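You operate a simulated robot arm through the tools that you are given. There is no shell and no other tool.

You are at the controls of a simulated robot arm. One attempt, no reset.

TASK
Shut the humidifier down and set its tank on the grey mat.
Fine: mist knob to off and power off before the tank moves; the tank lid ends on top of the humidifier; no spill. Set down upright: tank.

It is judged by the outcome, as a careful person would: the job done as asked, and still so three seconds after it is handed in. It fails if anything else is knocked over, pushed out of place, dropped, spilled or broken. A push-on lid holds only when it is set on centred and level and pressed home; a screw cap is set on level and turned clockwise until tight.

THE ROBOT
A 7-joint arm with a two-finger parallel gripper, fixed in place. Base frame: the origin is on the floor under the middle of its stand, x ahead of it, y to its left, z up. Readings come in mm, rad, newtons and seconds.
It reaches about 1247 mm from its shoulder. Its first joint turns from -2.304 to 2.304 rad. Payload 3.91 kg.
The tool frame sits at the grasp point between the pads (the TCP): z along the fingers, y along the line on which they close. The tips reach 30 mm beyond it. The gripper opens to 110 mm. The fingers are 20 mm wide and 10 mm thick; the gripper's body (48 by 112 mm) begins 55 mm behind the TCP.
Orientation is told as [roll, pitch, yaw] about the base's x, y, z axes, in that order, counted from this pose: with the fingers straight down and closing along the base's y, the tool's x points along the base's -x, its y along +y and its z along -z.

THE INTERFACE
- The arm moves only by the tool nudge_tool. Its arguments are lists of equal length, an entry for each row: "gripper": the opening in per cent of the stroke, from 0 (shut) to 100 (fully open); "delta_pos": the shift along the tool's x, y, z in units of 25 mm (1.0 is 25 mm), a list of three; "dr": the turn, a rotation vector about the tool's x, y, z in units of 5 degrees (1.0 is 5 degrees), a list of three. In form: {"gripper": [gripper, ...], "delta_pos": [[x, y, z], ...], "dr": [[wx, wy, wz], ...]}. A call has 1 to 20 rows; each row shifts and turns the commanded pose from where the row before left it, along the tool's axes as they then stand. A call with a number of a shift or a turn outside -1 to 1 is refused whole. Each row takes 0.2 s and may step no farther than 50 mm and 0.15 rad from the row before; otherwise, or with a gripper value out of range, the whole call is refused. A pose out of reach is approached as far as the arm can. The call stops where the force on the tool passes 90 N (or 10 N more than at its start, if that is more) or the arm is blocked; 0.2 s more then pass. The fingers move at their own pace (about 108 mm/s each) and stop on an object; they squeeze with about 29 N. The grip force told is the motor's: it shows also when the fingers shut on nothing. Time passes only in rows, and 0.2 s behind the last, so rows that do not move let the fingers close. It gives the time, the measured TCP pose, the force on the tool (base axes), the opening and the grip force at its end, in the units of the frame above (readings bear some noise), with the torque about the TCP (base axes, N m) and any sound that the robot's microphone picked up.
- Cameras (640 x 400 px; columns grow to the right, rows downward): "scene" is fixed at [220, -650.5, 1228.9]; the picture's right is [0.93, -0.37, 0.00], its down [-0.17, -0.42, -0.89] and it looks along [0.33, 0.82, -0.46] (base axes); focal length 321 px, centre (320, 200). "wrist" rides on the gripper at [72, 17, -103] in the tool frame; the picture's right is [-0.23, 0.97, 0.00], its down [-0.76, -0.18, -0.62] and it looks along [-0.61, -0.14, 0.78] (tool axes); focal length 222 px, centre (320, 200). There is no depth. A picture from a camera that has moved, and an enlarged one, comes with that camera's place and axes in the base frame and with its lens.
- grab_frame(camera): a new picture of that camera. It takes no simulated time.
- inspect(camera, box): a new picture of the part [left, top, right, bottom] of that camera's present view, enlarged. It takes no simulated time.
- finish_job(): hands the job in; it is judged then, once.

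Nothing tells you positions but the pictures and the camera data. Unless the task says otherwise, let go and move clear before handing in.

The tools are called after ">>>" as name(argument=value, ...) on one line, values as JSON. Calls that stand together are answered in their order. nudge_tool: Moves the arm, as the interface text tells. Its arguments: {"type":"object","properties":{"gripper":{"type":"array","items":{"type":"number"}},"delta_pos":{"type":"array","items":{"type":"array","items":{"type":"number"}}},"dr":{"type":"array","items":{"type":"array","items":{"type":"number"}}}},"required":["gripper","delta_pos","dr"]} The other tools are called the same way: grab_frame (camera) takes a picture; inspect (camera, box) takes an enlarged picture of a part of a camera's view; finish_job () hands the job in.

At the start:

```text
time: 0.0
eef_pos: [456.4, 441.3, 962.1]
orientation: [-0.001, 0.0, 0.0]
contact_force: [-0.3, 0.0, 1.0]
ft_torque: [-0.03, 0.02, -0.03]
opening: 110.2
gripper_force: 0.0
```

scene: 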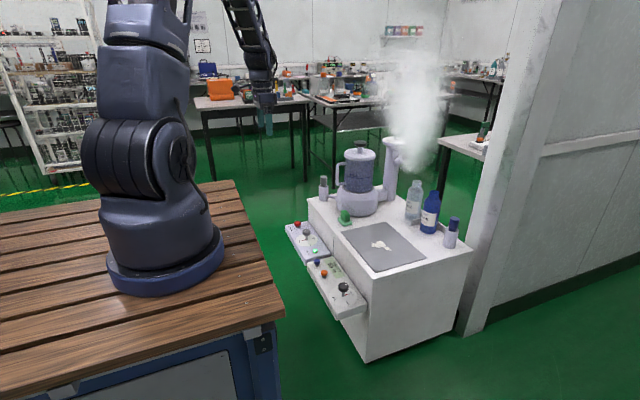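
wrist: 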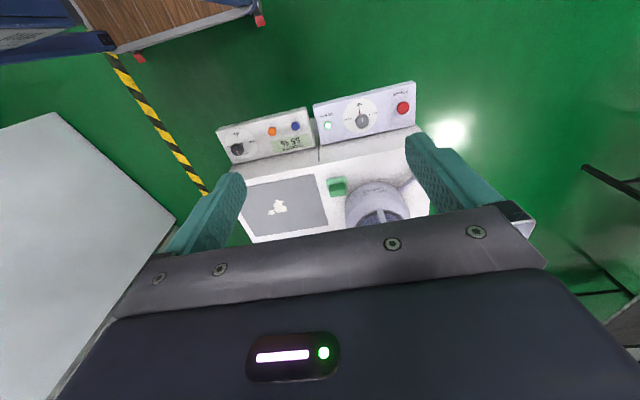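

I see a humidifier on a white cabinet with two control panels on its near side, a grey mat, bottles, and mist coming out of the nozzle. I'll take closer views first.

>>> inspect(camera="scene", box=[280, 130, 480, 255])

>>> inspect(camera="scene", box=[280, 210, 380, 330])

>>> inspect(camera="wrist", box=[200, 70, 440, 250])

>>> inspect(camera="wrist", box=[300, 75, 430, 155])

```text
3.20 times, centred on (380, 192) of scene
camera zoom: at [220.0, -650.5, 1228.9], right [0.93, -0.37, 0.0], down [-0.17, -0.42, -0.89], along [0.33, 0.82, -0.46], focal length 1026 px, centre (128, 224)
```

zoom: 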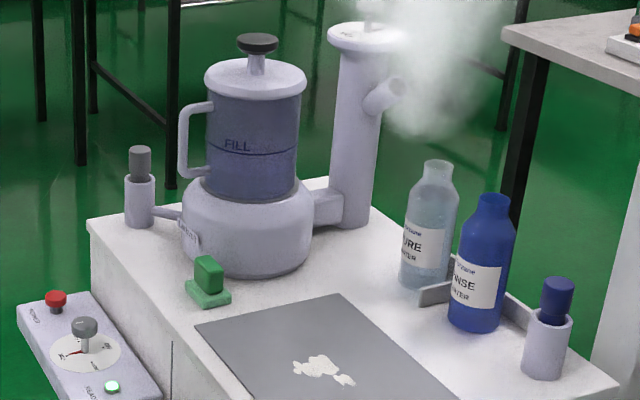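

```text
3.33 times, centred on (330, 270) of scene
camera zoom: at [220.0, -650.5, 1228.9], right [0.93, -0.37, 0.0], down [-0.17, -0.42, -0.89], along [0.33, 0.82, -0.46], focal length 1069 px, centre (287, -33)
```

zoom: 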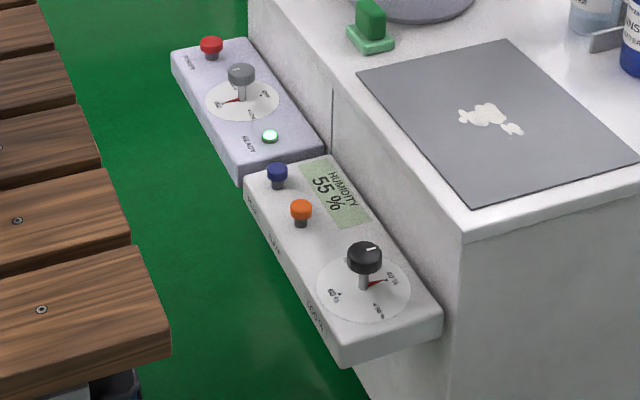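

```text
2.22 times, centred on (320, 160) of wrist
camera zoom: at [383.8, 457.0, 1063.4], right [0.23, 0.97, 0.0], down [0.76, -0.18, 0.62], along [0.61, -0.14, -0.78], focal length 494 px, centre (320, 289)
```

zoom: 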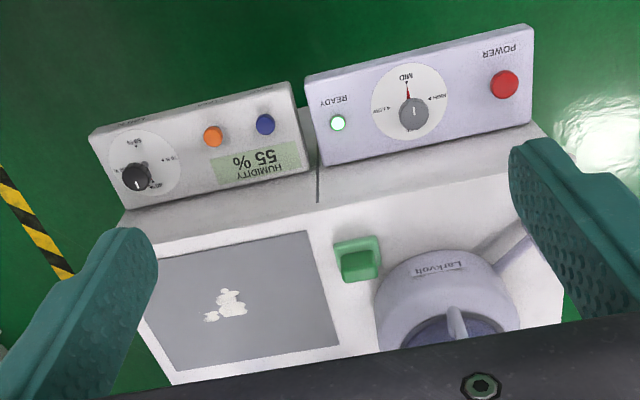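

```text
4.92 times, centred on (365, 115) of wrist
camera zoom: at [383.8, 457.0, 1063.4], right [0.23, 0.97, 0.0], down [0.76, -0.18, 0.62], along [0.61, -0.14, -0.78], focal length 1094 px, centre (98, 618)
```

zoom: 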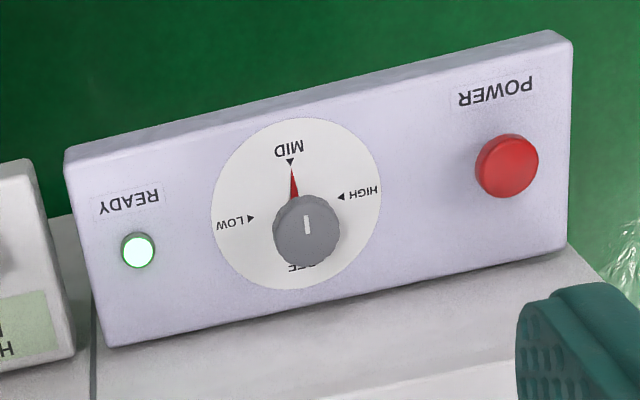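

The lavender panel with MIST-like OFF/LOW/MID/HIGH dial and the red POWER button matches the humidifier; roughly I put the knob at (622, 524, 428) and the red button at (618, 640, 412). I'll move in to get a closer look before touching anything.

>>> nudge_tool(gripper=[100, 100, 100, 100, 100, 100, 100], delta_pos=[[-0.137, 0.68, 0.926], [-0.137, 0.68, 0.926], [-0.137, 0.68, 0.926], [-0.137, 0.68, 0.926], [-0.137, 0.68, 0.926], [-0.137, 0.68, 0.926], [-0.137, 0.68, 0.926]], dr=[[0, 0, 0], [0, 0, 0], [0, 0, 0], [0, 0, 0], [0, 0, 0], [0, 0, 0], [0, 0, 0]])

>>> grab_frame(camera="wrist")

>>> inspect(camera="wrist", box=[180, 60, 480, 220])

```text
time: 1.6
eef_pos: [480.5, 560.0, 799.2]
orientation: [0.001, 0.002, 0.002]
contact_force: [0.2, -0.6, -0.4]
ft_torque: [0.05, -0.02, 0.01]
opening: 109.9
gripper_force: 0.0
```

```text
taken
camera wrist: at [407.9, 576.4, 901.9], right [0.23, 0.97, 0.0], down [0.76, -0.18, 0.62], along [0.61, -0.14, -0.78], focal length 222 px, centre (320, 200)
```

wrist: 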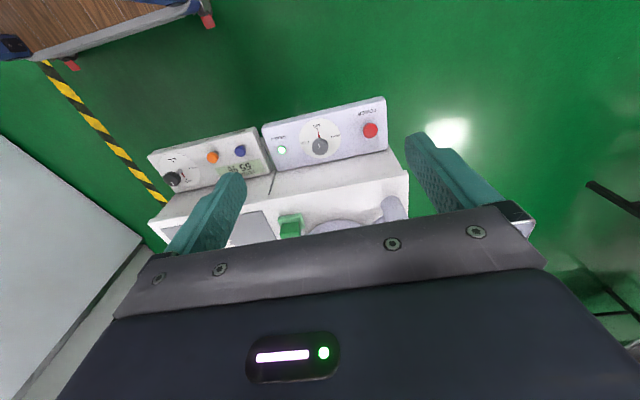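

```text
2.13 times, centred on (330, 140) of wrist
camera zoom: at [407.9, 576.4, 901.9], right [0.23, 0.97, 0.0], down [0.76, -0.18, 0.62], along [0.61, -0.14, -0.78], focal length 474 px, centre (299, 328)
```

zoom: 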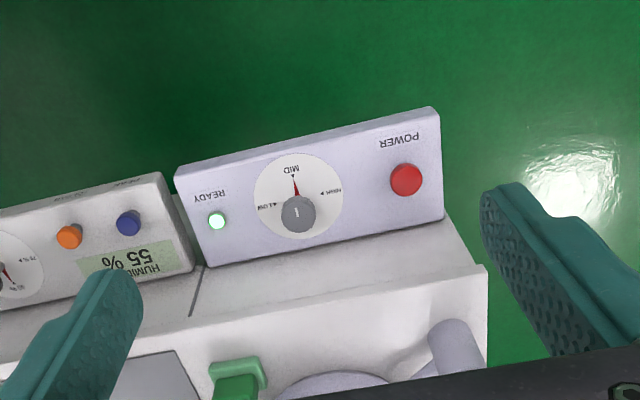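

The knob sits near (622, 525, 423) and the red power button near (620, 642, 408). I'll check the other panel's labels to be sure which controls are the humidifier's.

>>> inspect(camera="wrist", box=[145, 120, 275, 200])

>>> inspect(camera="wrist", box=[255, 90, 395, 175])

>>> inspect(camera="scene", box=[315, 135, 415, 225])

>>> inspect(camera="scene", box=[280, 210, 345, 260])

>>> inspect(camera="scene", box=[335, 210, 435, 280])

```text
4.92 times, centred on (210, 160) of wrist
camera zoom: at [407.9, 576.4, 901.9], right [0.23, 0.97, 0.0], down [0.76, -0.18, 0.62], along [0.61, -0.14, -0.78], focal length 1094 px, centre (862, 397)
```

zoom: 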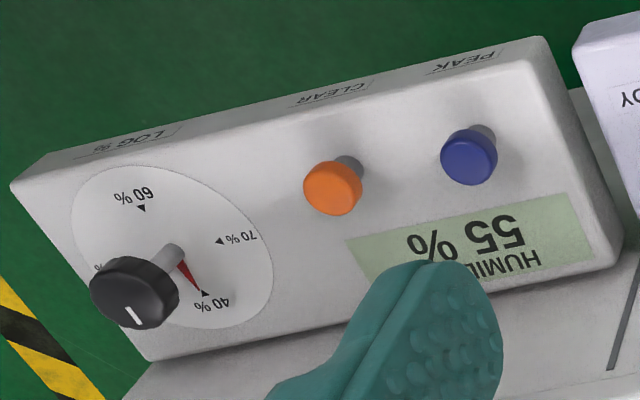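

```text
4.57 times, centred on (325, 132) of wrist
camera zoom: at [407.9, 576.4, 901.9], right [0.23, 0.97, 0.0], down [0.76, -0.18, 0.62], along [0.61, -0.14, -0.78], focal length 1015 px, centre (297, 509)
```

zoom: 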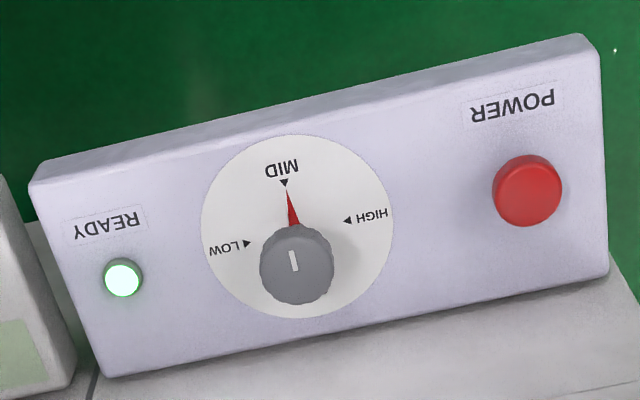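

```text
4.44 times, centred on (365, 180) of scene
camera zoom: at [220.0, -650.5, 1228.9], right [0.93, -0.37, 0.0], down [-0.17, -0.42, -0.89], along [0.33, 0.82, -0.46], focal length 1425 px, centre (120, 289)
```

zoom: 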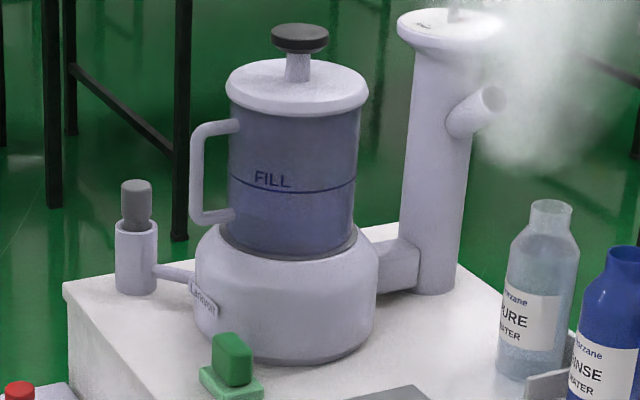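

```text
8.00 times, centred on (312, 235) of scene
camera zoom: at [220.0, -650.5, 1228.9], right [0.93, -0.37, 0.0], down [-0.17, -0.42, -0.89], along [0.33, 0.82, -0.46], focal length 2565 px, centre (380, -80)
```

zoom: 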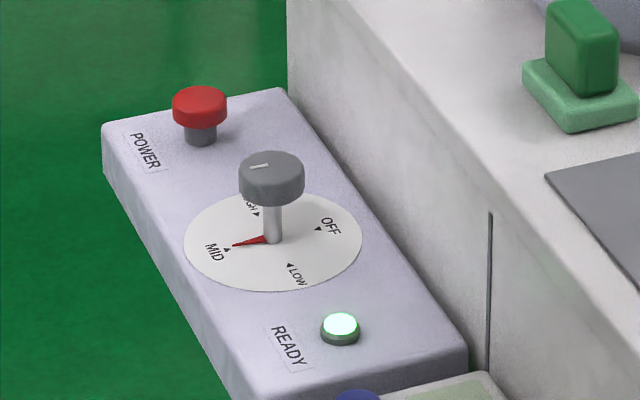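

```text
5.71 times, centred on (385, 245) of scene
camera zoom: at [220.0, -650.5, 1228.9], right [0.93, -0.37, 0.0], down [-0.17, -0.42, -0.89], along [0.33, 0.82, -0.46], focal length 1832 px, centre (-51, -57)
```

zoom: 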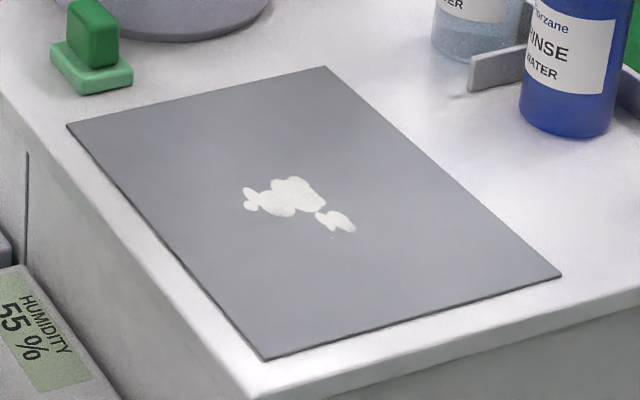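

The second panel (LOG %, CLEAR, PEAK, 55 % display) is a separate hygrometer, so I'll leave it alone. The humidifier panel has POWER, the OFF/LOW/MID/HIGH knob (now at MID) and READY; MID→LOW→OFF is counter-clockwise from above. I'll hover over the knob now.

>>> nudge_tool(gripper=[60, 60, 60, 60, 60, 60, 60, 60, 60, 60, 60, 60], delta_pos=[[-0.472, -0.118, 0.931], [-0.472, -0.118, 0.931], [-0.472, -0.118, 0.931], [-0.472, -0.118, 0.931], [-0.472, -0.118, 0.931], [-0.472, -0.118, 0.931], [-0.472, -0.118, 0.931], [-0.472, -0.118, 0.931], [-0.472, -0.118, 0.931], [-0.472, -0.118, 0.931], [-0.472, -0.118, 0.931], [-0.472, -0.118, 0.931]], dr=[[0, 0, 0], [0, 0, 0], [0, 0, 0], [0, 0, 0], [0, 0, 0], [0, 0, 0], [0, 0, 0], [0, 0, 0], [0, 0, 0], [0, 0, 0], [0, 0, 0], [0, 0, 0]])

>>> grab_frame(camera="wrist")

>>> grab_frame(camera="scene")

```text
time: 4.2
eef_pos: [622.7, 525.1, 518.4]
orientation: [0.0, 0.0, 0.0]
contact_force: [0.7, 1.1, 0.3]
ft_torque: [-0.03, -0.02, 0.01]
opening: 65.9
gripper_force: 0.1
```

```text
taken
camera wrist: at [550.0, 542.3, 620.3], right [0.23, 0.97, 0.0], down [0.76, -0.18, 0.62], along [0.61, -0.14, -0.78], focal length 222 px, centre (320, 200)
```

wrist: 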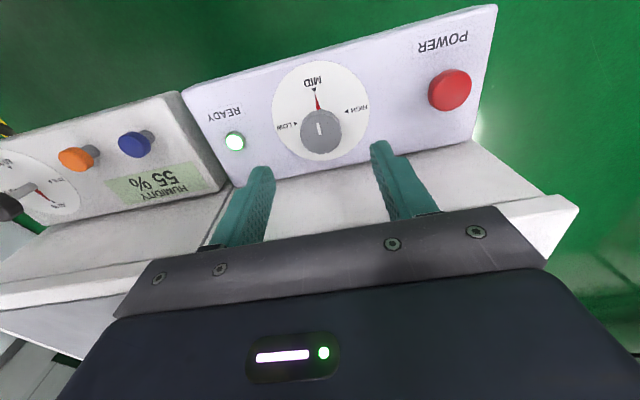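

```text
taken
```

scene: 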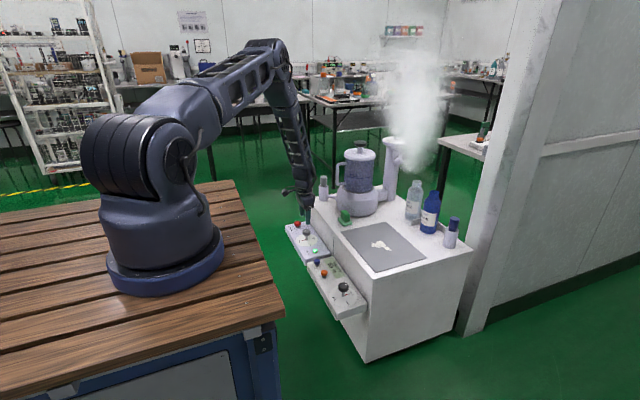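

The knob cap is at about (624, 525, 425), well centred between the fingers. I want to check clearance between the gripper and the cabinet's front edge before rotating.

>>> inspect(camera="wrist", box=[420, 120, 620, 270])

>>> inspect(camera="scene", box=[275, 170, 375, 250])

>>> inspect(camera="wrist", box=[220, 60, 420, 220])

```text
2.67 times, centred on (520, 195) of wrist
camera zoom: at [550.0, 542.3, 620.3], right [0.23, 0.97, 0.0], down [0.76, -0.18, 0.62], along [0.61, -0.14, -0.78], focal length 592 px, centre (-213, 213)
```

zoom: 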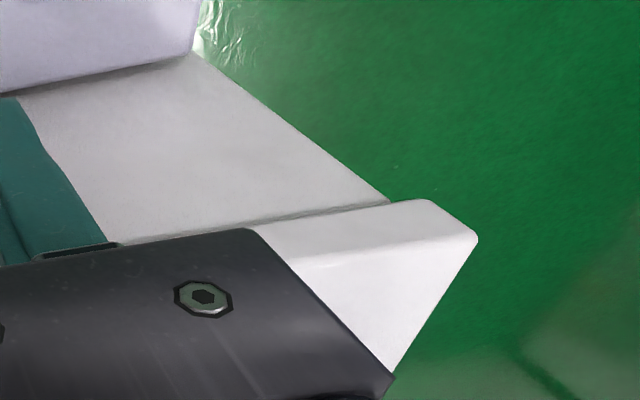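

```text
5.00 times, centred on (325, 210) of scene
camera zoom: at [220.0, -650.5, 1228.9], right [0.93, -0.37, 0.0], down [-0.17, -0.42, -0.89], along [0.33, 0.82, -0.46], focal length 1603 px, centre (295, 150)
```

zoom: 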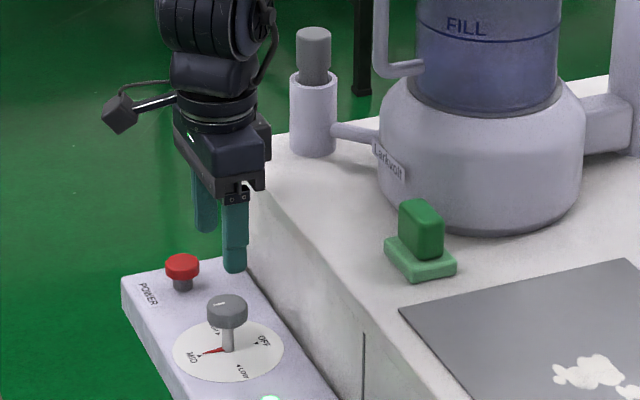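

```text
2.50 times, centred on (320, 140) of wrist
camera zoom: at [550.0, 542.3, 620.3], right [0.23, 0.97, 0.0], down [0.76, -0.18, 0.62], along [0.61, -0.14, -0.78], focal length 555 px, centre (320, 350)
```

zoom: 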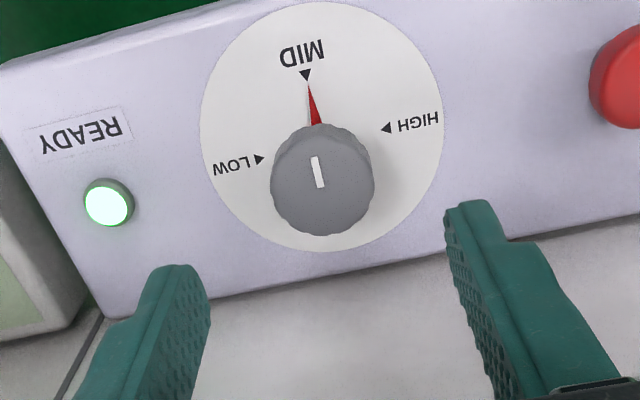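

The cabinet's front edge is at x≈692, so I'll keep the gripper within ±45° of straight while turning the knob (two 90° bites) and grip the cap fairly high. First I'll turn to −45° and descend over the knob.

>>> nudge_tool(gripper=[60, 60, 60, 60, 60, 60, 60, 60, 60, 60, 60, 60, 60, 60], delta_pos=[[-0.05, 0, 0], [0, 0, 0], [0, 0, 0], [0, 0, 0], [0, 0, 0], [0, 0, 0], [0, 0, 0], [0, 0, 0], [0, 0, 0], [0, 0, 0], [0, 0, 0.8], [0, 0, 0.8], [0, 0, 0.8], [0, 0, 0.8]], dr=[[0, 0, 0], [0, 0, 1], [0, 0, 1], [0, 0, 1], [0, 0, 1], [0, 0, 1], [0, 0, 1], [0, 0, 1], [0, 0, 1], [0, 0, 1], [0, 0, 0], [0, 0, 0], [0, 0, 0], [0, 0, 0]])

>>> grab_frame(camera="wrist")

>>> inspect(camera="scene", box=[275, 170, 375, 250])

```text
time: 7.2
eef_pos: [622.8, 526.1, 440.4]
orientation: [0.0, 0.002, -0.785]
contact_force: [-0.2, 0.5, 0.1]
ft_torque: [0.02, -0.01, 0.01]
opening: 65.9
gripper_force: 0.1
```

```text
taken
camera wrist: at [583.0, 589.0, 542.7], right [0.85, 0.53, 0.0], down [0.41, -0.66, 0.62], along [0.33, -0.53, -0.78], focal length 222 px, centre (320, 200)
```

wrist: 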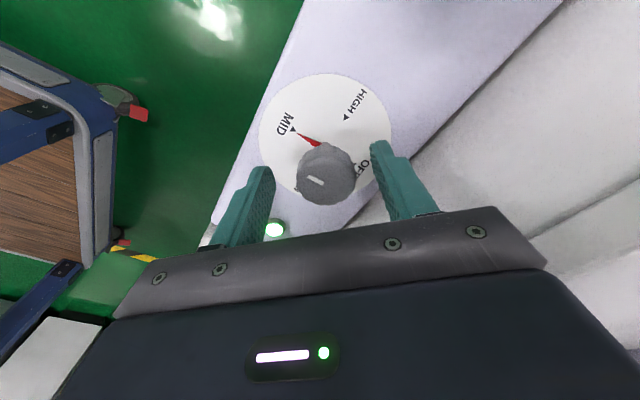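

```text
5.00 times, centred on (325, 210) of scene
camera zoom: at [220.0, -650.5, 1228.9], right [0.93, -0.37, 0.0], down [-0.17, -0.42, -0.89], along [0.33, 0.82, -0.46], focal length 1603 px, centre (295, 150)
```

zoom: 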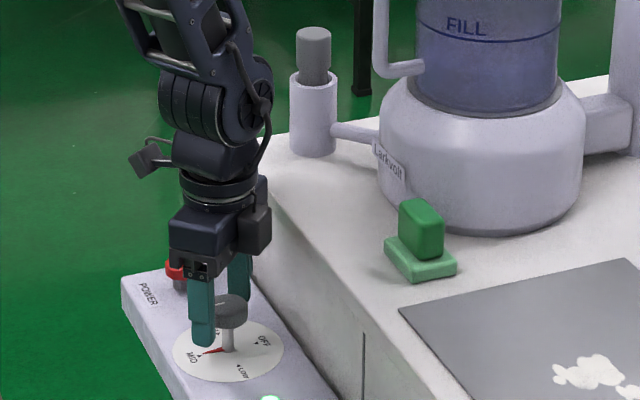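

Fingers straddle the knob cap well. I'll lower a few millimetres and close on it.

>>> nudge_tool(gripper=[60, 40, 30, 20, 20, 20], delta_pos=[[0, 0, 0.2], [0, 0, 0], [0, 0, 0], [0, 0, 0], [0, 0, 0], [0, 0, 0]], dr=[[0, 0, 0], [0, 0, 0], [0, 0, 0], [0, 0, 0], [0, 0, 0], [0, 0, 0]])

>>> grab_frame(camera="wrist")

```text
time: 8.6
eef_pos: [623.5, 525.8, 436.3]
orientation: [0.004, 0.001, -0.784]
contact_force: [26.2, 26.1, 7.5]
ft_torque: [0.66, -0.63, 0.13]
opening: 40.8
gripper_force: 19.0
```

```text
taken
camera wrist: at [583.8, 589.4, 538.1], right [0.85, 0.53, 0.0], down [0.41, -0.67, 0.62], along [0.33, -0.53, -0.78], focal length 222 px, centre (320, 200)
```

wrist: 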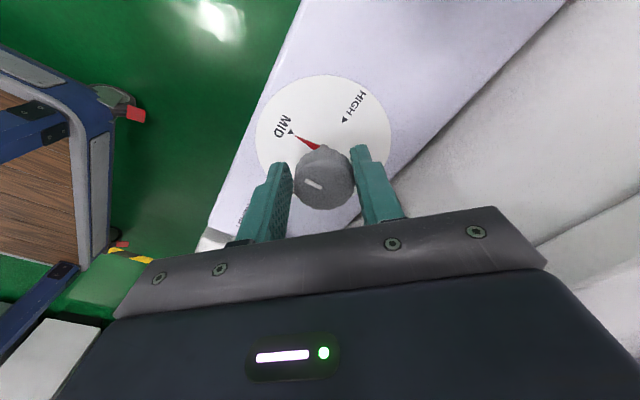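

Only the +y finger is bearing on the cap (about 37 N sideways), so I'll shift the tool a little towards +y to centre the grip.

>>> nudge_tool(gripper=[20, 20, 20], delta_pos=[[0, 0.06, 0], [0, 0.04, 0], [0, 0, 0]], dr=[[0, 0, 0], [0, 0, 0], [0, 0, 0]])

```text
time: 9.4
eef_pos: [624.0, 527.3, 434.5]
orientation: [0.002, -0.001, -0.783]
contact_force: [22.5, 25.1, 15.7]
ft_torque: [0.67, -0.74, 0.12]
opening: 38.8
gripper_force: 16.6
```

>>> nudge_tool(gripper=[20, 20, 20], delta_pos=[[0, 0.06, 0], [0, 0.06, 0], [0, 0, 0]], dr=[[0, 0, 0], [0, 0, 0], [0, 0, 0]])

>>> inspect(camera="wrist", box=[240, 70, 400, 230])

```text
time: 10.2
eef_pos: [625.1, 528.6, 434.6]
orientation: [-0.003, 0.001, -0.784]
contact_force: [-0.5, 7.4, 25.6]
ft_torque: [-0.31, 0.02, 0.03]
opening: 37.2
gripper_force: 44.8
```

```text
2.50 times, centred on (320, 150) of wrist
camera zoom: at [585.9, 590.9, 536.2], right [0.85, 0.53, 0.0], down [0.41, -0.66, 0.62], along [0.33, -0.53, -0.78], focal length 555 px, centre (320, 325)
```

zoom: 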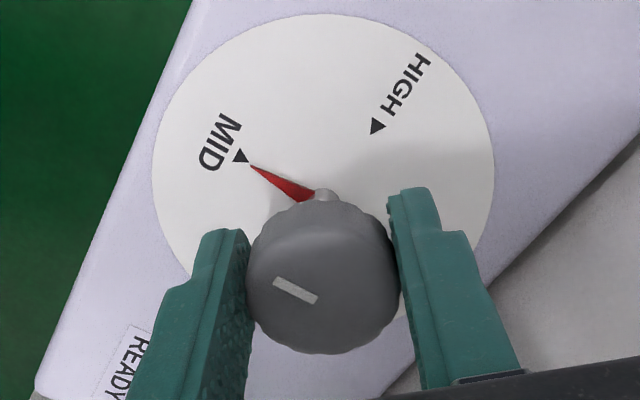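

The cap is now gripped evenly (37.2 mm). I'll relieve the slight downward push and begin turning counter-clockwise.

>>> nudge_tool(gripper=[20, 20, 20, 20, 20, 20], delta_pos=[[0, 0, -0.05], [0, 0, 0], [0, 0, 0], [0, 0, 0], [0, 0, 0], [0, 0, 0]], dr=[[0, 0, 0], [0, 0, -1], [0, 0, -1], [0, 0, -1], [0, 0, -1], [0, 0, 0]])

>>> inspect(camera="wrist", box=[240, 70, 400, 230])

```text
time: 11.6
eef_pos: [625.6, 527.0, 433.6]
orientation: [-0.002, 0.001, -0.435]
contact_force: [-21.6, -16.2, -2.8]
ft_torque: [-0.47, 0.6, -0.09]
opening: 37.1
gripper_force: 44.9
```

```text
2.50 times, centred on (320, 150) of wrist
camera zoom: at [566.1, 572.8, 536.3], right [0.62, 0.79, 0.0], down [0.62, -0.48, 0.62], along [0.49, -0.39, -0.78], focal length 555 px, centre (320, 325)
```

zoom: 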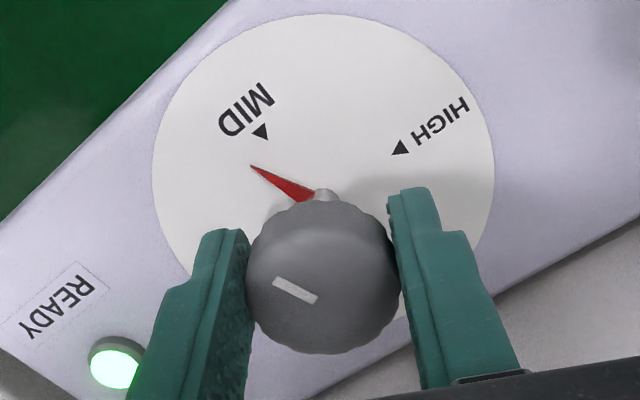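

The pointer is following the gripper. I'll correct the small off-axis load and continue the turn to +45°.

>>> nudge_tool(gripper=[20, 20, 20, 20, 20, 20, 20, 20], delta_pos=[[0.03, -0.06, 0], [0, 0, 0], [0, 0, 0], [0, 0, 0], [0, 0, 0], [0, 0, 0], [0, 0, 0], [0, 0, 0]], dr=[[0, 0, 0], [0, 0, -1], [0, 0, -1], [0, 0, -1], [0, 0, -1], [0, 0, -1], [0, 0, -1], [0, 0, 0]])

```text
time: 13.4
eef_pos: [626.3, 526.2, 434.8]
orientation: [-0.002, 0.002, 0.089]
contact_force: [-20.1, -39.4, -12.6]
ft_torque: [-0.69, 0.49, -0.09]
opening: 37.2
gripper_force: 45.1
```

>>> nudge_tool(gripper=[20, 20, 20], delta_pos=[[0.04, -0.08, 0.02], [0, 0, 0], [0, 0, 0]], dr=[[0, 0, 0], [0, 0, 0], [0, 0, 0]])

>>> inspect(camera="wrist", box=[240, 70, 400, 230])

```text
time: 14.2
eef_pos: [625.7, 525.3, 434.9]
orientation: [0.0, -0.003, 0.087]
contact_force: [-0.3, -28.9, -21.5]
ft_torque: [-0.41, -0.61, -0.03]
opening: 37.3
gripper_force: 45.0
```

```text
2.50 times, centred on (320, 150) of wrist
camera zoom: at [551.8, 535.6, 537.0], right [0.14, 0.99, 0.0], down [0.77, -0.11, 0.62], along [0.62, -0.09, -0.78], focal length 555 px, centre (320, 325)
```

zoom: 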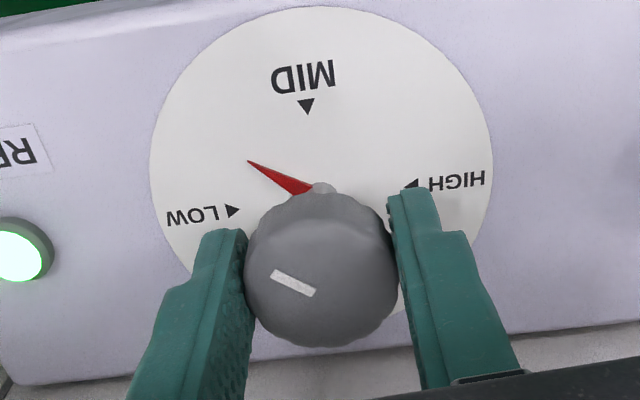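

>>> nudge_tool(gripper=[20, 20, 20, 20, 20, 20, 20, 20, 20, 20], delta_pos=[[0, -0.06, 0.05], [0, 0, 0], [0, 0, 0], [0, 0, 0], [0, 0, 0], [0, 0, 0], [0, 0, 0], [0, 0, 0], [0, 0, 0], [0, 0, 0]], dr=[[0, 0, 0], [0, 0, -1], [0, 0, -1], [0, 0, -1], [0, 0, -1], [0, 0, -1], [0, 0, -1], [0, 0, -1], [0, 0, -1], [0, 0, 0]])

>>> inspect(camera="wrist", box=[240, 70, 400, 230])

```text
time: 16.4
eef_pos: [626.4, 524.3, 434.2]
orientation: [0.0, -0.001, 0.788]
contact_force: [16.1, -24.0, 24.9]
ft_torque: [-0.93, -0.09, -0.07]
opening: 37.2
gripper_force: 44.4
```

```text
2.50 times, centred on (320, 150) of wrist
camera zoom: at [562.7, 484.4, 536.9], right [-0.53, 0.85, 0.0], down [0.66, 0.41, 0.63], along [0.53, 0.33, -0.78], focal length 555 px, centre (320, 325)
```

zoom: 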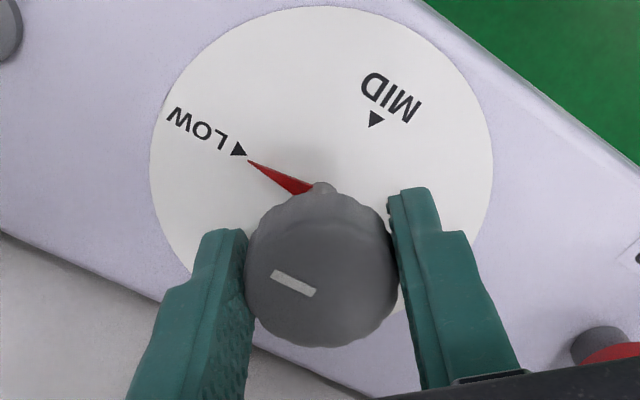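

The pointer is exactly at LOW after the first 90°. I'll release, swing the open gripper back to −45° around the knob and take the second bite.

>>> nudge_tool(gripper=[60, 60, 60, 60], delta_pos=[[0, 0, 0], [0, 0, 0], [0, 0, 0], [0, 0, 0]], dr=[[0, 0, 0], [0, 0, 0], [0, 0, 0], [0, 0, 0]])

>>> inspect(camera="wrist", box=[240, 70, 400, 230])

```text
time: 17.4
eef_pos: [625.0, 524.4, 434.4]
orientation: [0.001, -0.001, 0.786]
contact_force: [0.3, -0.4, 0.1]
ft_torque: [0.01, -0.02, -0.01]
opening: 66.0
gripper_force: 0.1
```

```text
2.50 times, centred on (320, 150) of wrist
camera zoom: at [561.5, 484.6, 535.9], right [-0.53, 0.85, 0.0], down [0.66, 0.41, 0.62], along [0.53, 0.33, -0.78], focal length 555 px, centre (320, 325)
```

zoom: 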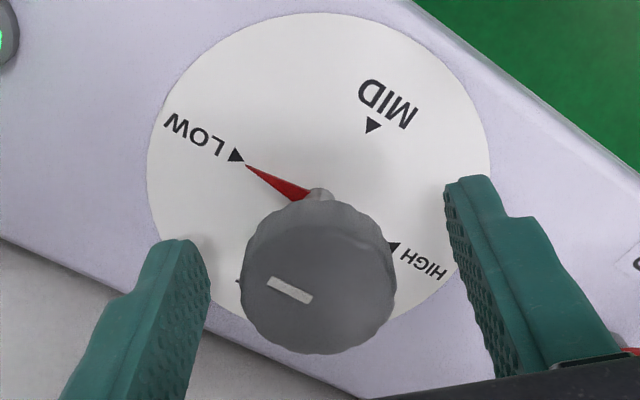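

>>> nudge_tool(gripper=[60, 60, 60, 60, 60, 60, 60, 60, 60, 60, 60, 60, 60, 60, 60, 60, 60, 60, 60], delta_pos=[[0, 0, 0], [0, 0, 0], [0, 0, 0], [0, 0, 0], [0, 0, 0], [0, 0, 0], [0, 0, 0], [0, 0, 0], [0, 0, 0], [0, 0, 0], [0, 0, 0], [0, 0, 0], [0, 0, 0], [0, 0, 0], [0, 0, 0], [0, 0, 0], [0, 0, 0], [0, 0, 0], [0, 0, 0]], dr=[[0, 0, 1], [0, 0, 1], [0, 0, 1], [0, 0, 1], [0, 0, 1], [0, 0, 1], [0, 0, 1], [0, 0, 1], [0, 0, 1], [0, 0, 1], [0, 0, 1], [0, 0, 1], [0, 0, 1], [0, 0, 1], [0, 0, 1], [0, 0, 1], [0, 0, 1], [0, 0, 1], [0, 0, 0]])

>>> inspect(camera="wrist", box=[240, 70, 400, 230])

```text
time: 21.4
eef_pos: [625.7, 522.9, 433.1]
orientation: [-0.001, 0.002, -0.784]
contact_force: [-0.6, 0.8, -0.5]
ft_torque: [0.03, 0.0, 0.01]
opening: 65.8
gripper_force: 0.1
```

```text
2.50 times, centred on (320, 150) of wrist
camera zoom: at [585.6, 587.2, 535.7], right [0.85, 0.53, 0.0], down [0.41, -0.66, 0.62], along [0.33, -0.53, -0.78], focal length 555 px, centre (320, 325)
```

zoom: 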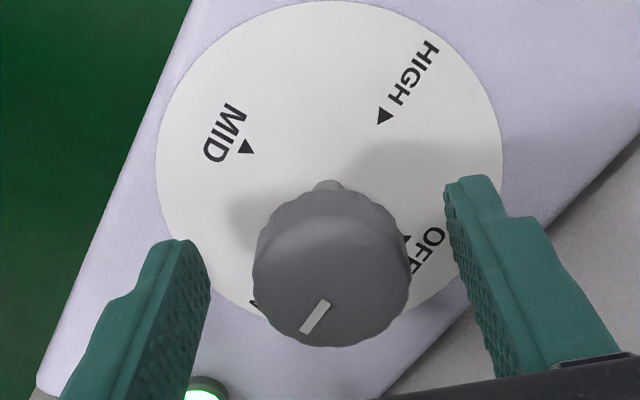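

>>> nudge_tool(gripper=[60, 20, 20, 20, 20], delta_pos=[[0.042, 0.116, 0], [0, 0, 0], [0, 0, 0], [0, 0, 0], [0, 0, 0]], dr=[[0, 0, 0], [0, 0, 0], [0, 0, 0], [0, 0, 0], [0, 0, 0]])

```text
time: 22.6
eef_pos: [626.0, 527.2, 433.2]
orientation: [0.001, 0.002, -0.786]
contact_force: [-7.7, -5.8, 4.6]
ft_torque: [-0.17, 0.22, -0.04]
opening: 37.5
gripper_force: 44.8
```

Clean grip with low side force. Turning the second 90° in two halves.

>>> nudge_tool(gripper=[20, 20, 20, 20, 20, 20, 20, 20, 20, 20], delta_pos=[[0, 0, 0], [0, 0, 0], [0, 0, 0], [0, 0, 0], [0, 0, 0], [0, 0, 0], [0, 0, 0], [0, 0, 0], [0, 0, 0], [0, 0, 0]], dr=[[0, 0, -1], [0, 0, -1], [0, 0, -1], [0, 0, -1], [0, 0, -1], [0, 0, -1], [0, 0, -1], [0, 0, -1], [0, 0, -1], [0, 0, 0]])

```text
time: 24.8
eef_pos: [626.3, 525.8, 434.5]
orientation: [-0.002, 0.003, 0.003]
contact_force: [-30.6, -32.5, 5.8]
ft_torque: [-0.68, 0.3, -0.04]
opening: 37.3
gripper_force: 44.6
```

>>> nudge_tool(gripper=[20, 20, 20, 20, 20, 20, 20, 20, 20, 20, 20], delta_pos=[[0.06, -0.08, 0], [0, 0, 0], [0, 0, 0], [0, 0, 0], [0, 0, 0], [0, 0, 0], [0, 0, 0], [0, 0, 0], [0, 0, 0], [0, 0, 0], [0, 0, 0]], dr=[[0, 0, 0], [0, 0, -1], [0, 0, -1], [0, 0, -1], [0, 0, -1], [0, 0, -1], [0, 0, -1], [0, 0, -1], [0, 0, -1], [0, 0, -1], [0, 0, 0]])

>>> inspect(camera="wrist", box=[240, 70, 400, 230])

>>> grab_frame(camera="scene")

```text
time: 27.2
eef_pos: [627.1, 525.0, 434.0]
orientation: [-0.001, -0.001, 0.786]
contact_force: [11.0, -20.5, -5.7]
ft_torque: [-0.73, 0.07, -0.51]
opening: 37.2
gripper_force: 45.6
```

```text
2.50 times, centred on (320, 150) of wrist
camera zoom: at [563.0, 484.8, 535.9], right [-0.53, 0.85, 0.0], down [0.66, 0.41, 0.62], along [0.53, 0.33, -0.78], focal length 555 px, centre (320, 325)
```

zoom: 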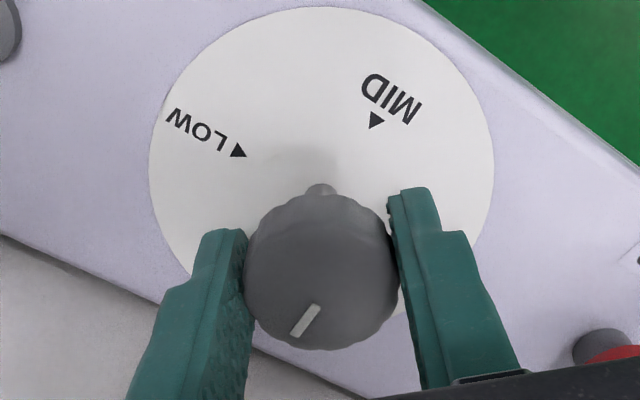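

```text
taken
```

scene: 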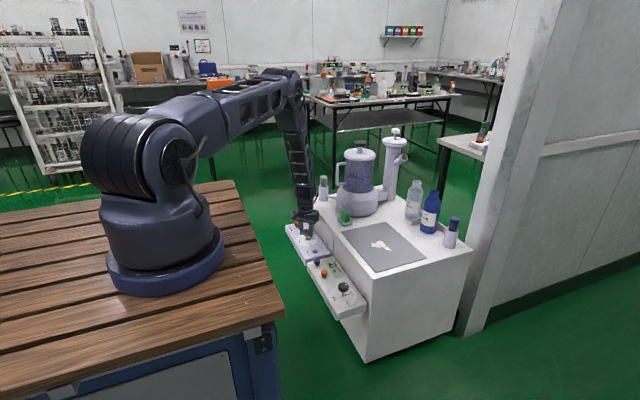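

The mist has stopped and a stop torque was felt, so the knob looks to be at OFF. I'll release, rise and verify the pointer.

>>> nudge_tool(gripper=[60, 60, 60, 60, 60, 60, 60, 60, 60, 60, 60, 60, 60, 60, 60], delta_pos=[[0, 0, 0], [0, 0, 0], [0, 0, 0], [0, 0, -0.8], [0, 0, -0.8], [0, 0, -0.8], [0, 0, -0.8], [0, 0, 0], [0, 0, 0], [0, 0, 0], [0, 0, 0], [0, 0, 0], [0, 0, 0], [0, 0, 0], [0, 0, 0]], dr=[[0, 0, 0], [0, 0, 0], [0, 0, 0], [0, 0, 0], [0, 0, 0], [0, 0, 1], [0, 0, 1], [0, 0, 1], [0, 0, 1], [0, 0, 1], [0, 0, 1], [0, 0, 1], [0, 0, 1], [0, 0, 1], [0, 0, 0]])

>>> inspect(camera="wrist", box=[160, 20, 500, 220])

>>> inspect(camera="scene", box=[280, 210, 345, 260])

```text
time: 30.4
eef_pos: [624.7, 525.0, 514.1]
orientation: [0.0, 0.001, -0.001]
contact_force: [0.2, 0.4, 0.5]
ft_torque: [0.03, 0.0, 0.01]
opening: 66.0
gripper_force: 0.2
```

```text
1.88 times, centred on (330, 120) of wrist
camera zoom: at [551.9, 541.1, 615.9], right [0.23, 0.97, 0.0], down [0.76, -0.18, 0.62], along [0.61, -0.14, -0.78], focal length 418 px, centre (301, 351)
```

zoom: 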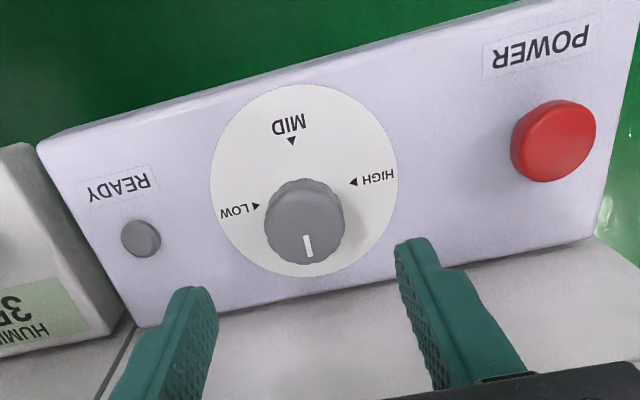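

```text
8.00 times, centred on (312, 235) of scene
camera zoom: at [220.0, -650.5, 1228.9], right [0.93, -0.37, 0.0], down [-0.17, -0.42, -0.89], along [0.33, 0.82, -0.46], focal length 2565 px, centre (380, -80)
```

zoom: 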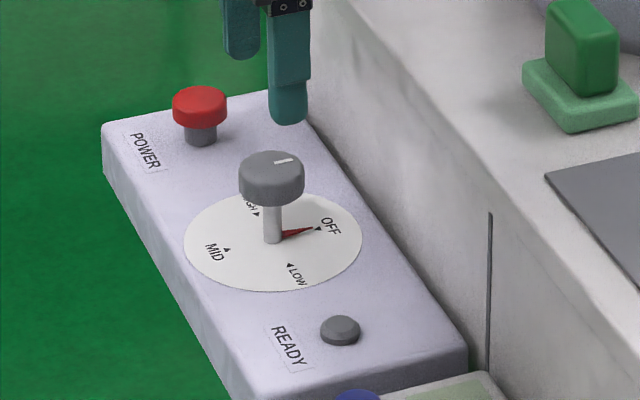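

The pointer is at OFF and the READY lamp has gone dark; the mist has stopped. Next I'll press POWER once: close the fingers, move over the red button at about (620, 642) and descend to just above it.

>>> nudge_tool(gripper=[30, 0, 0, 0, 0, 0, 0, 0], delta_pos=[[0.038, 0.936, 0], [0.038, 0.936, 0], [0.038, 0.936, 0], [0.038, 0.936, 0], [0.038, 0.936, 0], [0, 0, 0.9], [0, 0, 0.9], [0, 0, 0]], dr=[[0, 0, 0], [0, 0, 0], [0, 0, 0], [0, 0, 0], [0, 0, 0], [0, 0, 0], [0, 0, 0], [0, 0, 0]])

>>> grab_frame(camera="wrist")

>>> inspect(camera="scene", box=[280, 200, 345, 250])

```text
time: 32.2
eef_pos: [621.1, 641.3, 467.2]
orientation: [-0.001, 0.001, -0.002]
contact_force: [-0.7, 0.1, -0.6]
ft_torque: [0.02, -0.02, 0.01]
opening: 0.1
gripper_force: 28.8
```

```text
taken
camera wrist: at [548.1, 657.7, 569.8], right [0.23, 0.97, 0.0], down [0.76, -0.18, 0.62], along [0.61, -0.14, -0.78], focal length 222 px, centre (320, 200)
```

wrist: 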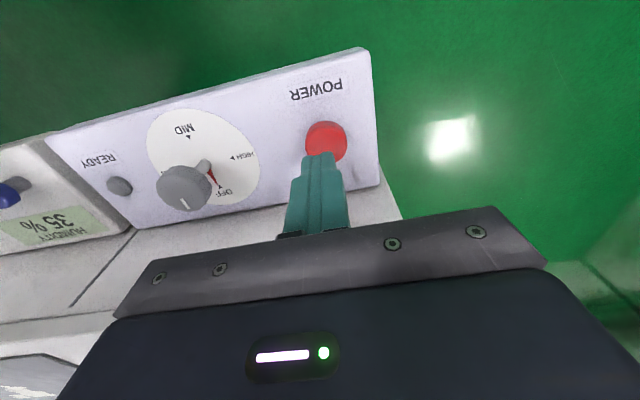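

```text
8.00 times, centred on (312, 225) of scene
camera zoom: at [220.0, -650.5, 1228.9], right [0.93, -0.37, 0.0], down [-0.17, -0.42, -0.89], along [0.33, 0.82, -0.46], focal length 2565 px, centre (380, 0)
```

zoom: 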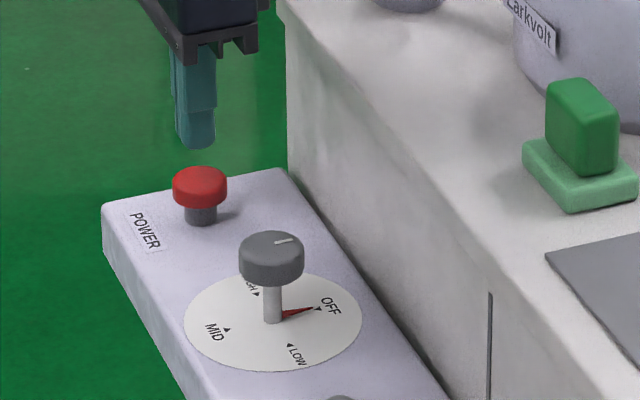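

Fingertips are lined up over the red button. I'll descend in small steps and watch for force or a click.

>>> nudge_tool(gripper=[0, 0, 0, 0, 0, 0], delta_pos=[[0.03, 0.02, 0.8], [0, 0, 0.2], [0, 0, 0.1], [0, 0, 0.1], [0, 0, 0.1], [0, 0, 0]], dr=[[0, 0, 0], [0, 0, 0], [0, 0, 0], [0, 0, 0], [0, 0, 0], [0, 0, 0]])

>>> inspect(camera="scene", box=[280, 200, 345, 250])

```text
time: 33.6
eef_pos: [618.7, 641.9, 435.6]
orientation: [-0.001, 0.0, -0.002]
contact_force: [-0.9, -0.3, 2.2]
ft_torque: [-0.02, 0.01, 0.02]
opening: 0.0
gripper_force: 29.0
heard: click
```

```text
8.00 times, centred on (312, 225) of scene
camera zoom: at [220.0, -650.5, 1228.9], right [0.93, -0.37, 0.0], down [-0.17, -0.42, -0.89], along [0.33, 0.82, -0.46], focal length 2565 px, centre (380, 0)
```

zoom: 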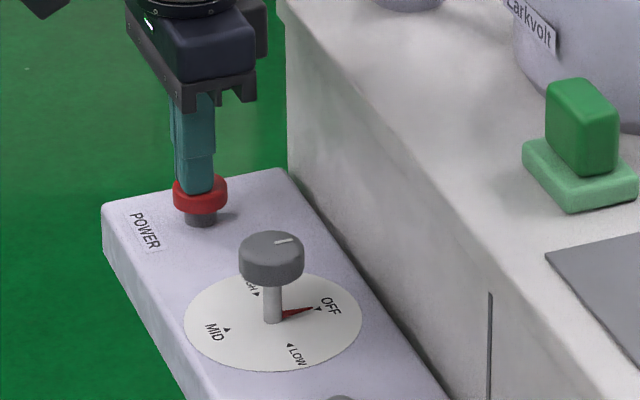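

A click was heard at the button. I'll lift straight off and check the panel.

>>> nudge_tool(gripper=[0, 0, 0, 0, 0], delta_pos=[[0, 0, -0.8], [0, 0, -0.9], [0, 0, -0.9], [0, 0, -0.9], [0, 0, 0]], dr=[[0, 0, 0], [0, 0, 0], [0, 0, 0], [0, 0, 0], [0, 0, 0]])

>>> inspect(camera="scene", box=[280, 205, 345, 260])

>>> grab_frame(camera="wrist")

>>> grab_frame(camera="scene")

```text
time: 34.8
eef_pos: [619.3, 641.0, 520.6]
orientation: [0.001, 0.0, 0.002]
contact_force: [0.9, -0.4, -0.2]
ft_torque: [0.02, 0.01, 0.0]
opening: 0.1
gripper_force: 28.5
```

```text
7.27 times, centred on (312, 232) of scene
camera zoom: at [220.0, -650.5, 1228.9], right [0.93, -0.37, 0.0], down [-0.17, -0.42, -0.89], along [0.33, 0.82, -0.46], focal length 2332 px, centre (374, -36)
```

zoom: 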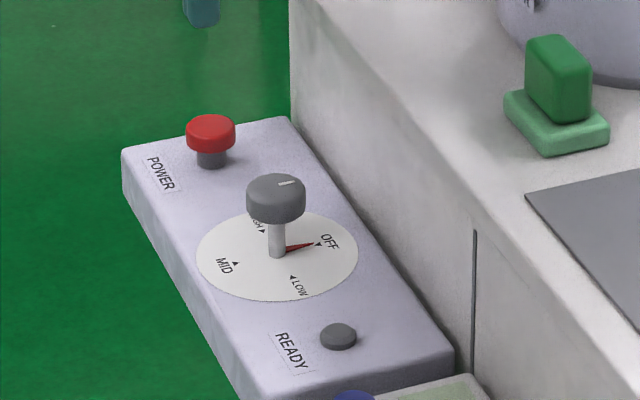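

```text
taken
camera wrist: at [546.5, 658.1, 624.1], right [0.23, 0.97, 0.0], down [0.76, -0.18, 0.62], along [0.61, -0.14, -0.78], focal length 222 px, centre (320, 200)
```

wrist: 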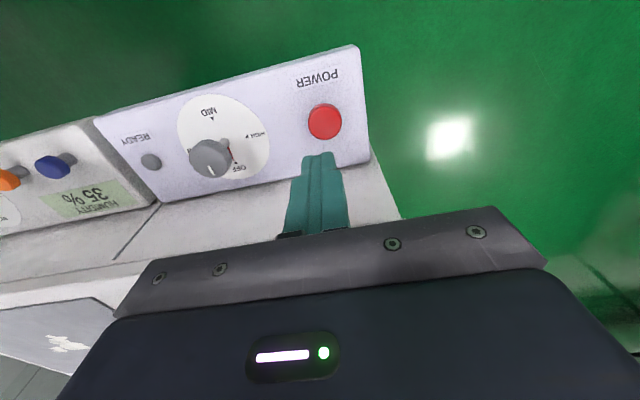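

```text
taken
```

scene: 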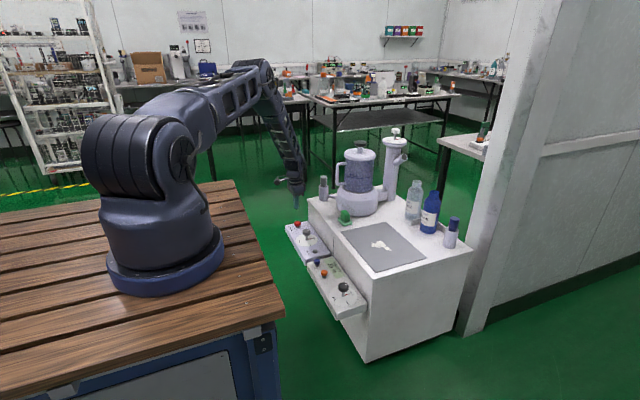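

The READY lamp is dark, but it already went dark when the knob reached OFF, so it doesn't prove the power is off. I'll make sure by gripping the knob again, turning it briefly to LOW to see whether anything comes on, and returning it to OFF.

>>> nudge_tool(gripper=[60, 60, 60, 60, 60, 60, 60, 60, 60, 60, 60, 60, 60, 60, 60, 60, 60], delta_pos=[[-0.07, -0.77, 0], [-0.07, -0.77, 0], [-0.07, -0.77, 0], [-0.07, -0.77, 0], [-0.03, -0.77, 0], [0, -0.77, 0], [0, 0, 0], [0, 0, 0], [0, 0, 0], [0, 0, 0], [0, 0, 0], [0, 0, 0], [0, 0, 0.7], [0, 0, 0.7], [0, 0, 0.7], [0, 0, 0.7], [0, 0, 0.66]], dr=[[0, 0, 0], [0, 0, 0], [0, 0, 0], [0, 0, 0], [0, 0, -1], [0, 0, -1], [0, 0, -1], [0, 0, -1], [0, 0, -1], [0, 0, -1], [0, 0, -1], [0, 0, -1], [0, 0, -1], [0, 0, 0], [0, 0, 0], [0, 0, 0], [0, 0, 0]])

>>> inspect(camera="wrist", box=[240, 70, 400, 230])

```text
time: 38.4
eef_pos: [628.9, 526.1, 437.2]
orientation: [0.0, -0.001, 0.784]
contact_force: [0.0, -0.2, -0.2]
ft_torque: [-0.03, 0.03, -0.03]
opening: 66.0
gripper_force: 0.1
```

```text
2.50 times, centred on (320, 150) of wrist
camera zoom: at [565.8, 487.1, 539.6], right [-0.53, 0.85, 0.0], down [0.66, 0.41, 0.62], along [0.53, 0.33, -0.78], focal length 555 px, centre (320, 325)
```

zoom: 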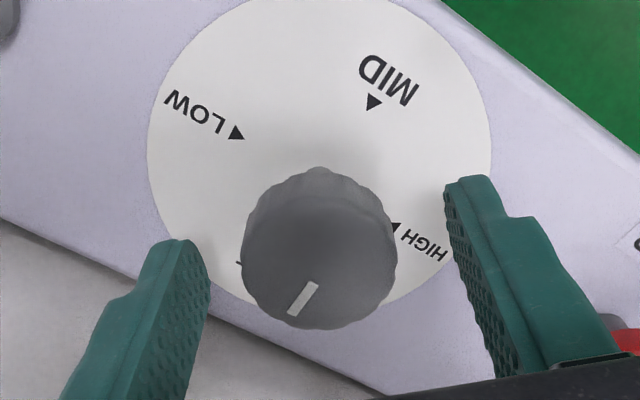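

>>> nudge_tool(gripper=[60, 20, 20, 20, 20], delta_pos=[[0.12, -0.02, 0.1], [0, 0, 0], [0, 0, 0], [0, 0, 0], [0, 0, 0]], dr=[[0, 0, 0], [0, 0, 0], [0, 0, 0], [0, 0, 0], [0, 0, 0]])

```text
time: 39.6
eef_pos: [626.5, 526.2, 434.4]
orientation: [-0.001, -0.001, 0.789]
contact_force: [-6.3, 11.8, -4.4]
ft_torque: [0.47, -0.06, -0.03]
opening: 37.3
gripper_force: 44.8
```

>>> nudge_tool(gripper=[20, 20, 20, 20, 20, 20, 20, 20, 20, 20], delta_pos=[[0, 0, 0], [0, 0, 0], [0, 0, 0], [0, 0, 0], [0, 0, 0], [0, 0, 0], [0, 0, 0], [0, 0, 0], [0, 0, 0], [0, 0, 0]], dr=[[0, 0, 1], [0, 0, 1], [0, 0, 1], [0, 0, 1], [0, 0, 1], [0, 0, 1], [0, 0, 1], [0, 0, 1], [0, 0, 1], [0, 0, 0]])

>>> grab_frame(camera="wrist")

>>> grab_frame(camera="scene")

```text
time: 41.8
eef_pos: [627.2, 526.2, 433.5]
orientation: [0.0, -0.001, 0.0]
contact_force: [-13.4, 27.0, -20.8]
ft_torque: [0.35, -0.19, 0.03]
opening: 37.1
gripper_force: 45.0
```

```text
taken
camera wrist: at [554.1, 542.0, 536.9], right [0.23, 0.97, 0.0], down [0.76, -0.18, 0.62], along [0.61, -0.14, -0.78], focal length 222 px, centre (320, 200)
```

wrist: 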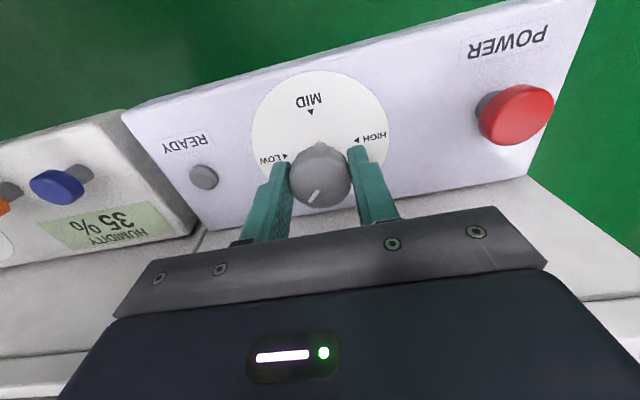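

```text
taken
```

scene: 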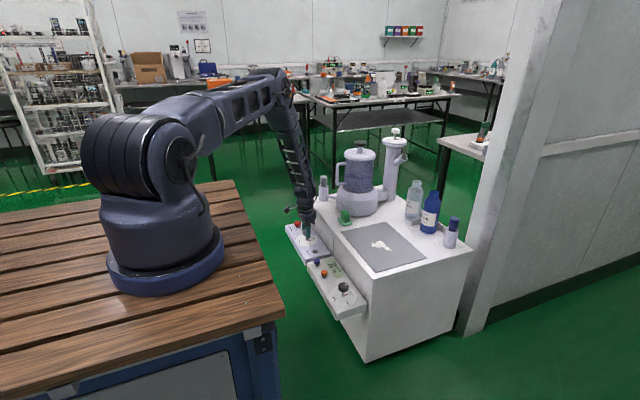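

>>> nudge_tool(gripper=[20, 20, 20, 20, 20, 20, 20, 20, 20, 20, 20], delta_pos=[[0.02, 0.06, 0.04], [0, 0, 0], [0, 0, 0], [0, 0, 0], [0, 0, 0], [0, 0, 0], [0, 0, 0], [0, 0, 0], [0, 0, 0], [0, 0, 0], [0, 0, 0]], dr=[[0, 0, 0], [0, 0, 1], [0, 0, 1], [0, 0, 1], [0, 0, 1], [0, 0, 1], [0, 0, 1], [0, 0, 1], [0, 0, 1], [0, 0, 1], [0, 0, 0]])

>>> grab_frame(camera="wrist")

>>> grab_frame(camera="scene")

```text
time: 44.2
eef_pos: [627.5, 525.2, 434.1]
orientation: [0.0, 0.0, -0.787]
contact_force: [-5.8, -16.8, 35.5]
ft_torque: [-0.45, -0.07, -0.06]
opening: 37.3
gripper_force: 44.8
```

```text
taken
camera wrist: at [587.5, 588.8, 536.6], right [0.85, 0.53, 0.0], down [0.41, -0.67, 0.62], along [0.33, -0.53, -0.78], focal length 222 px, centre (320, 200)
```

wrist: 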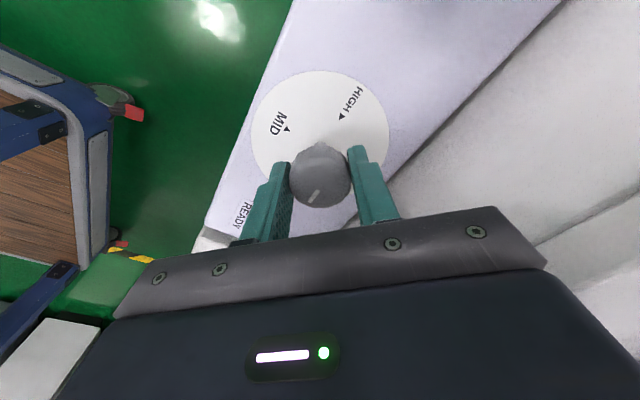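

```text
taken
```

scene: 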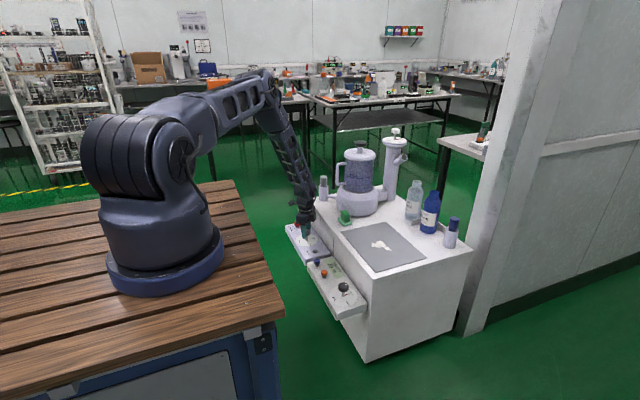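

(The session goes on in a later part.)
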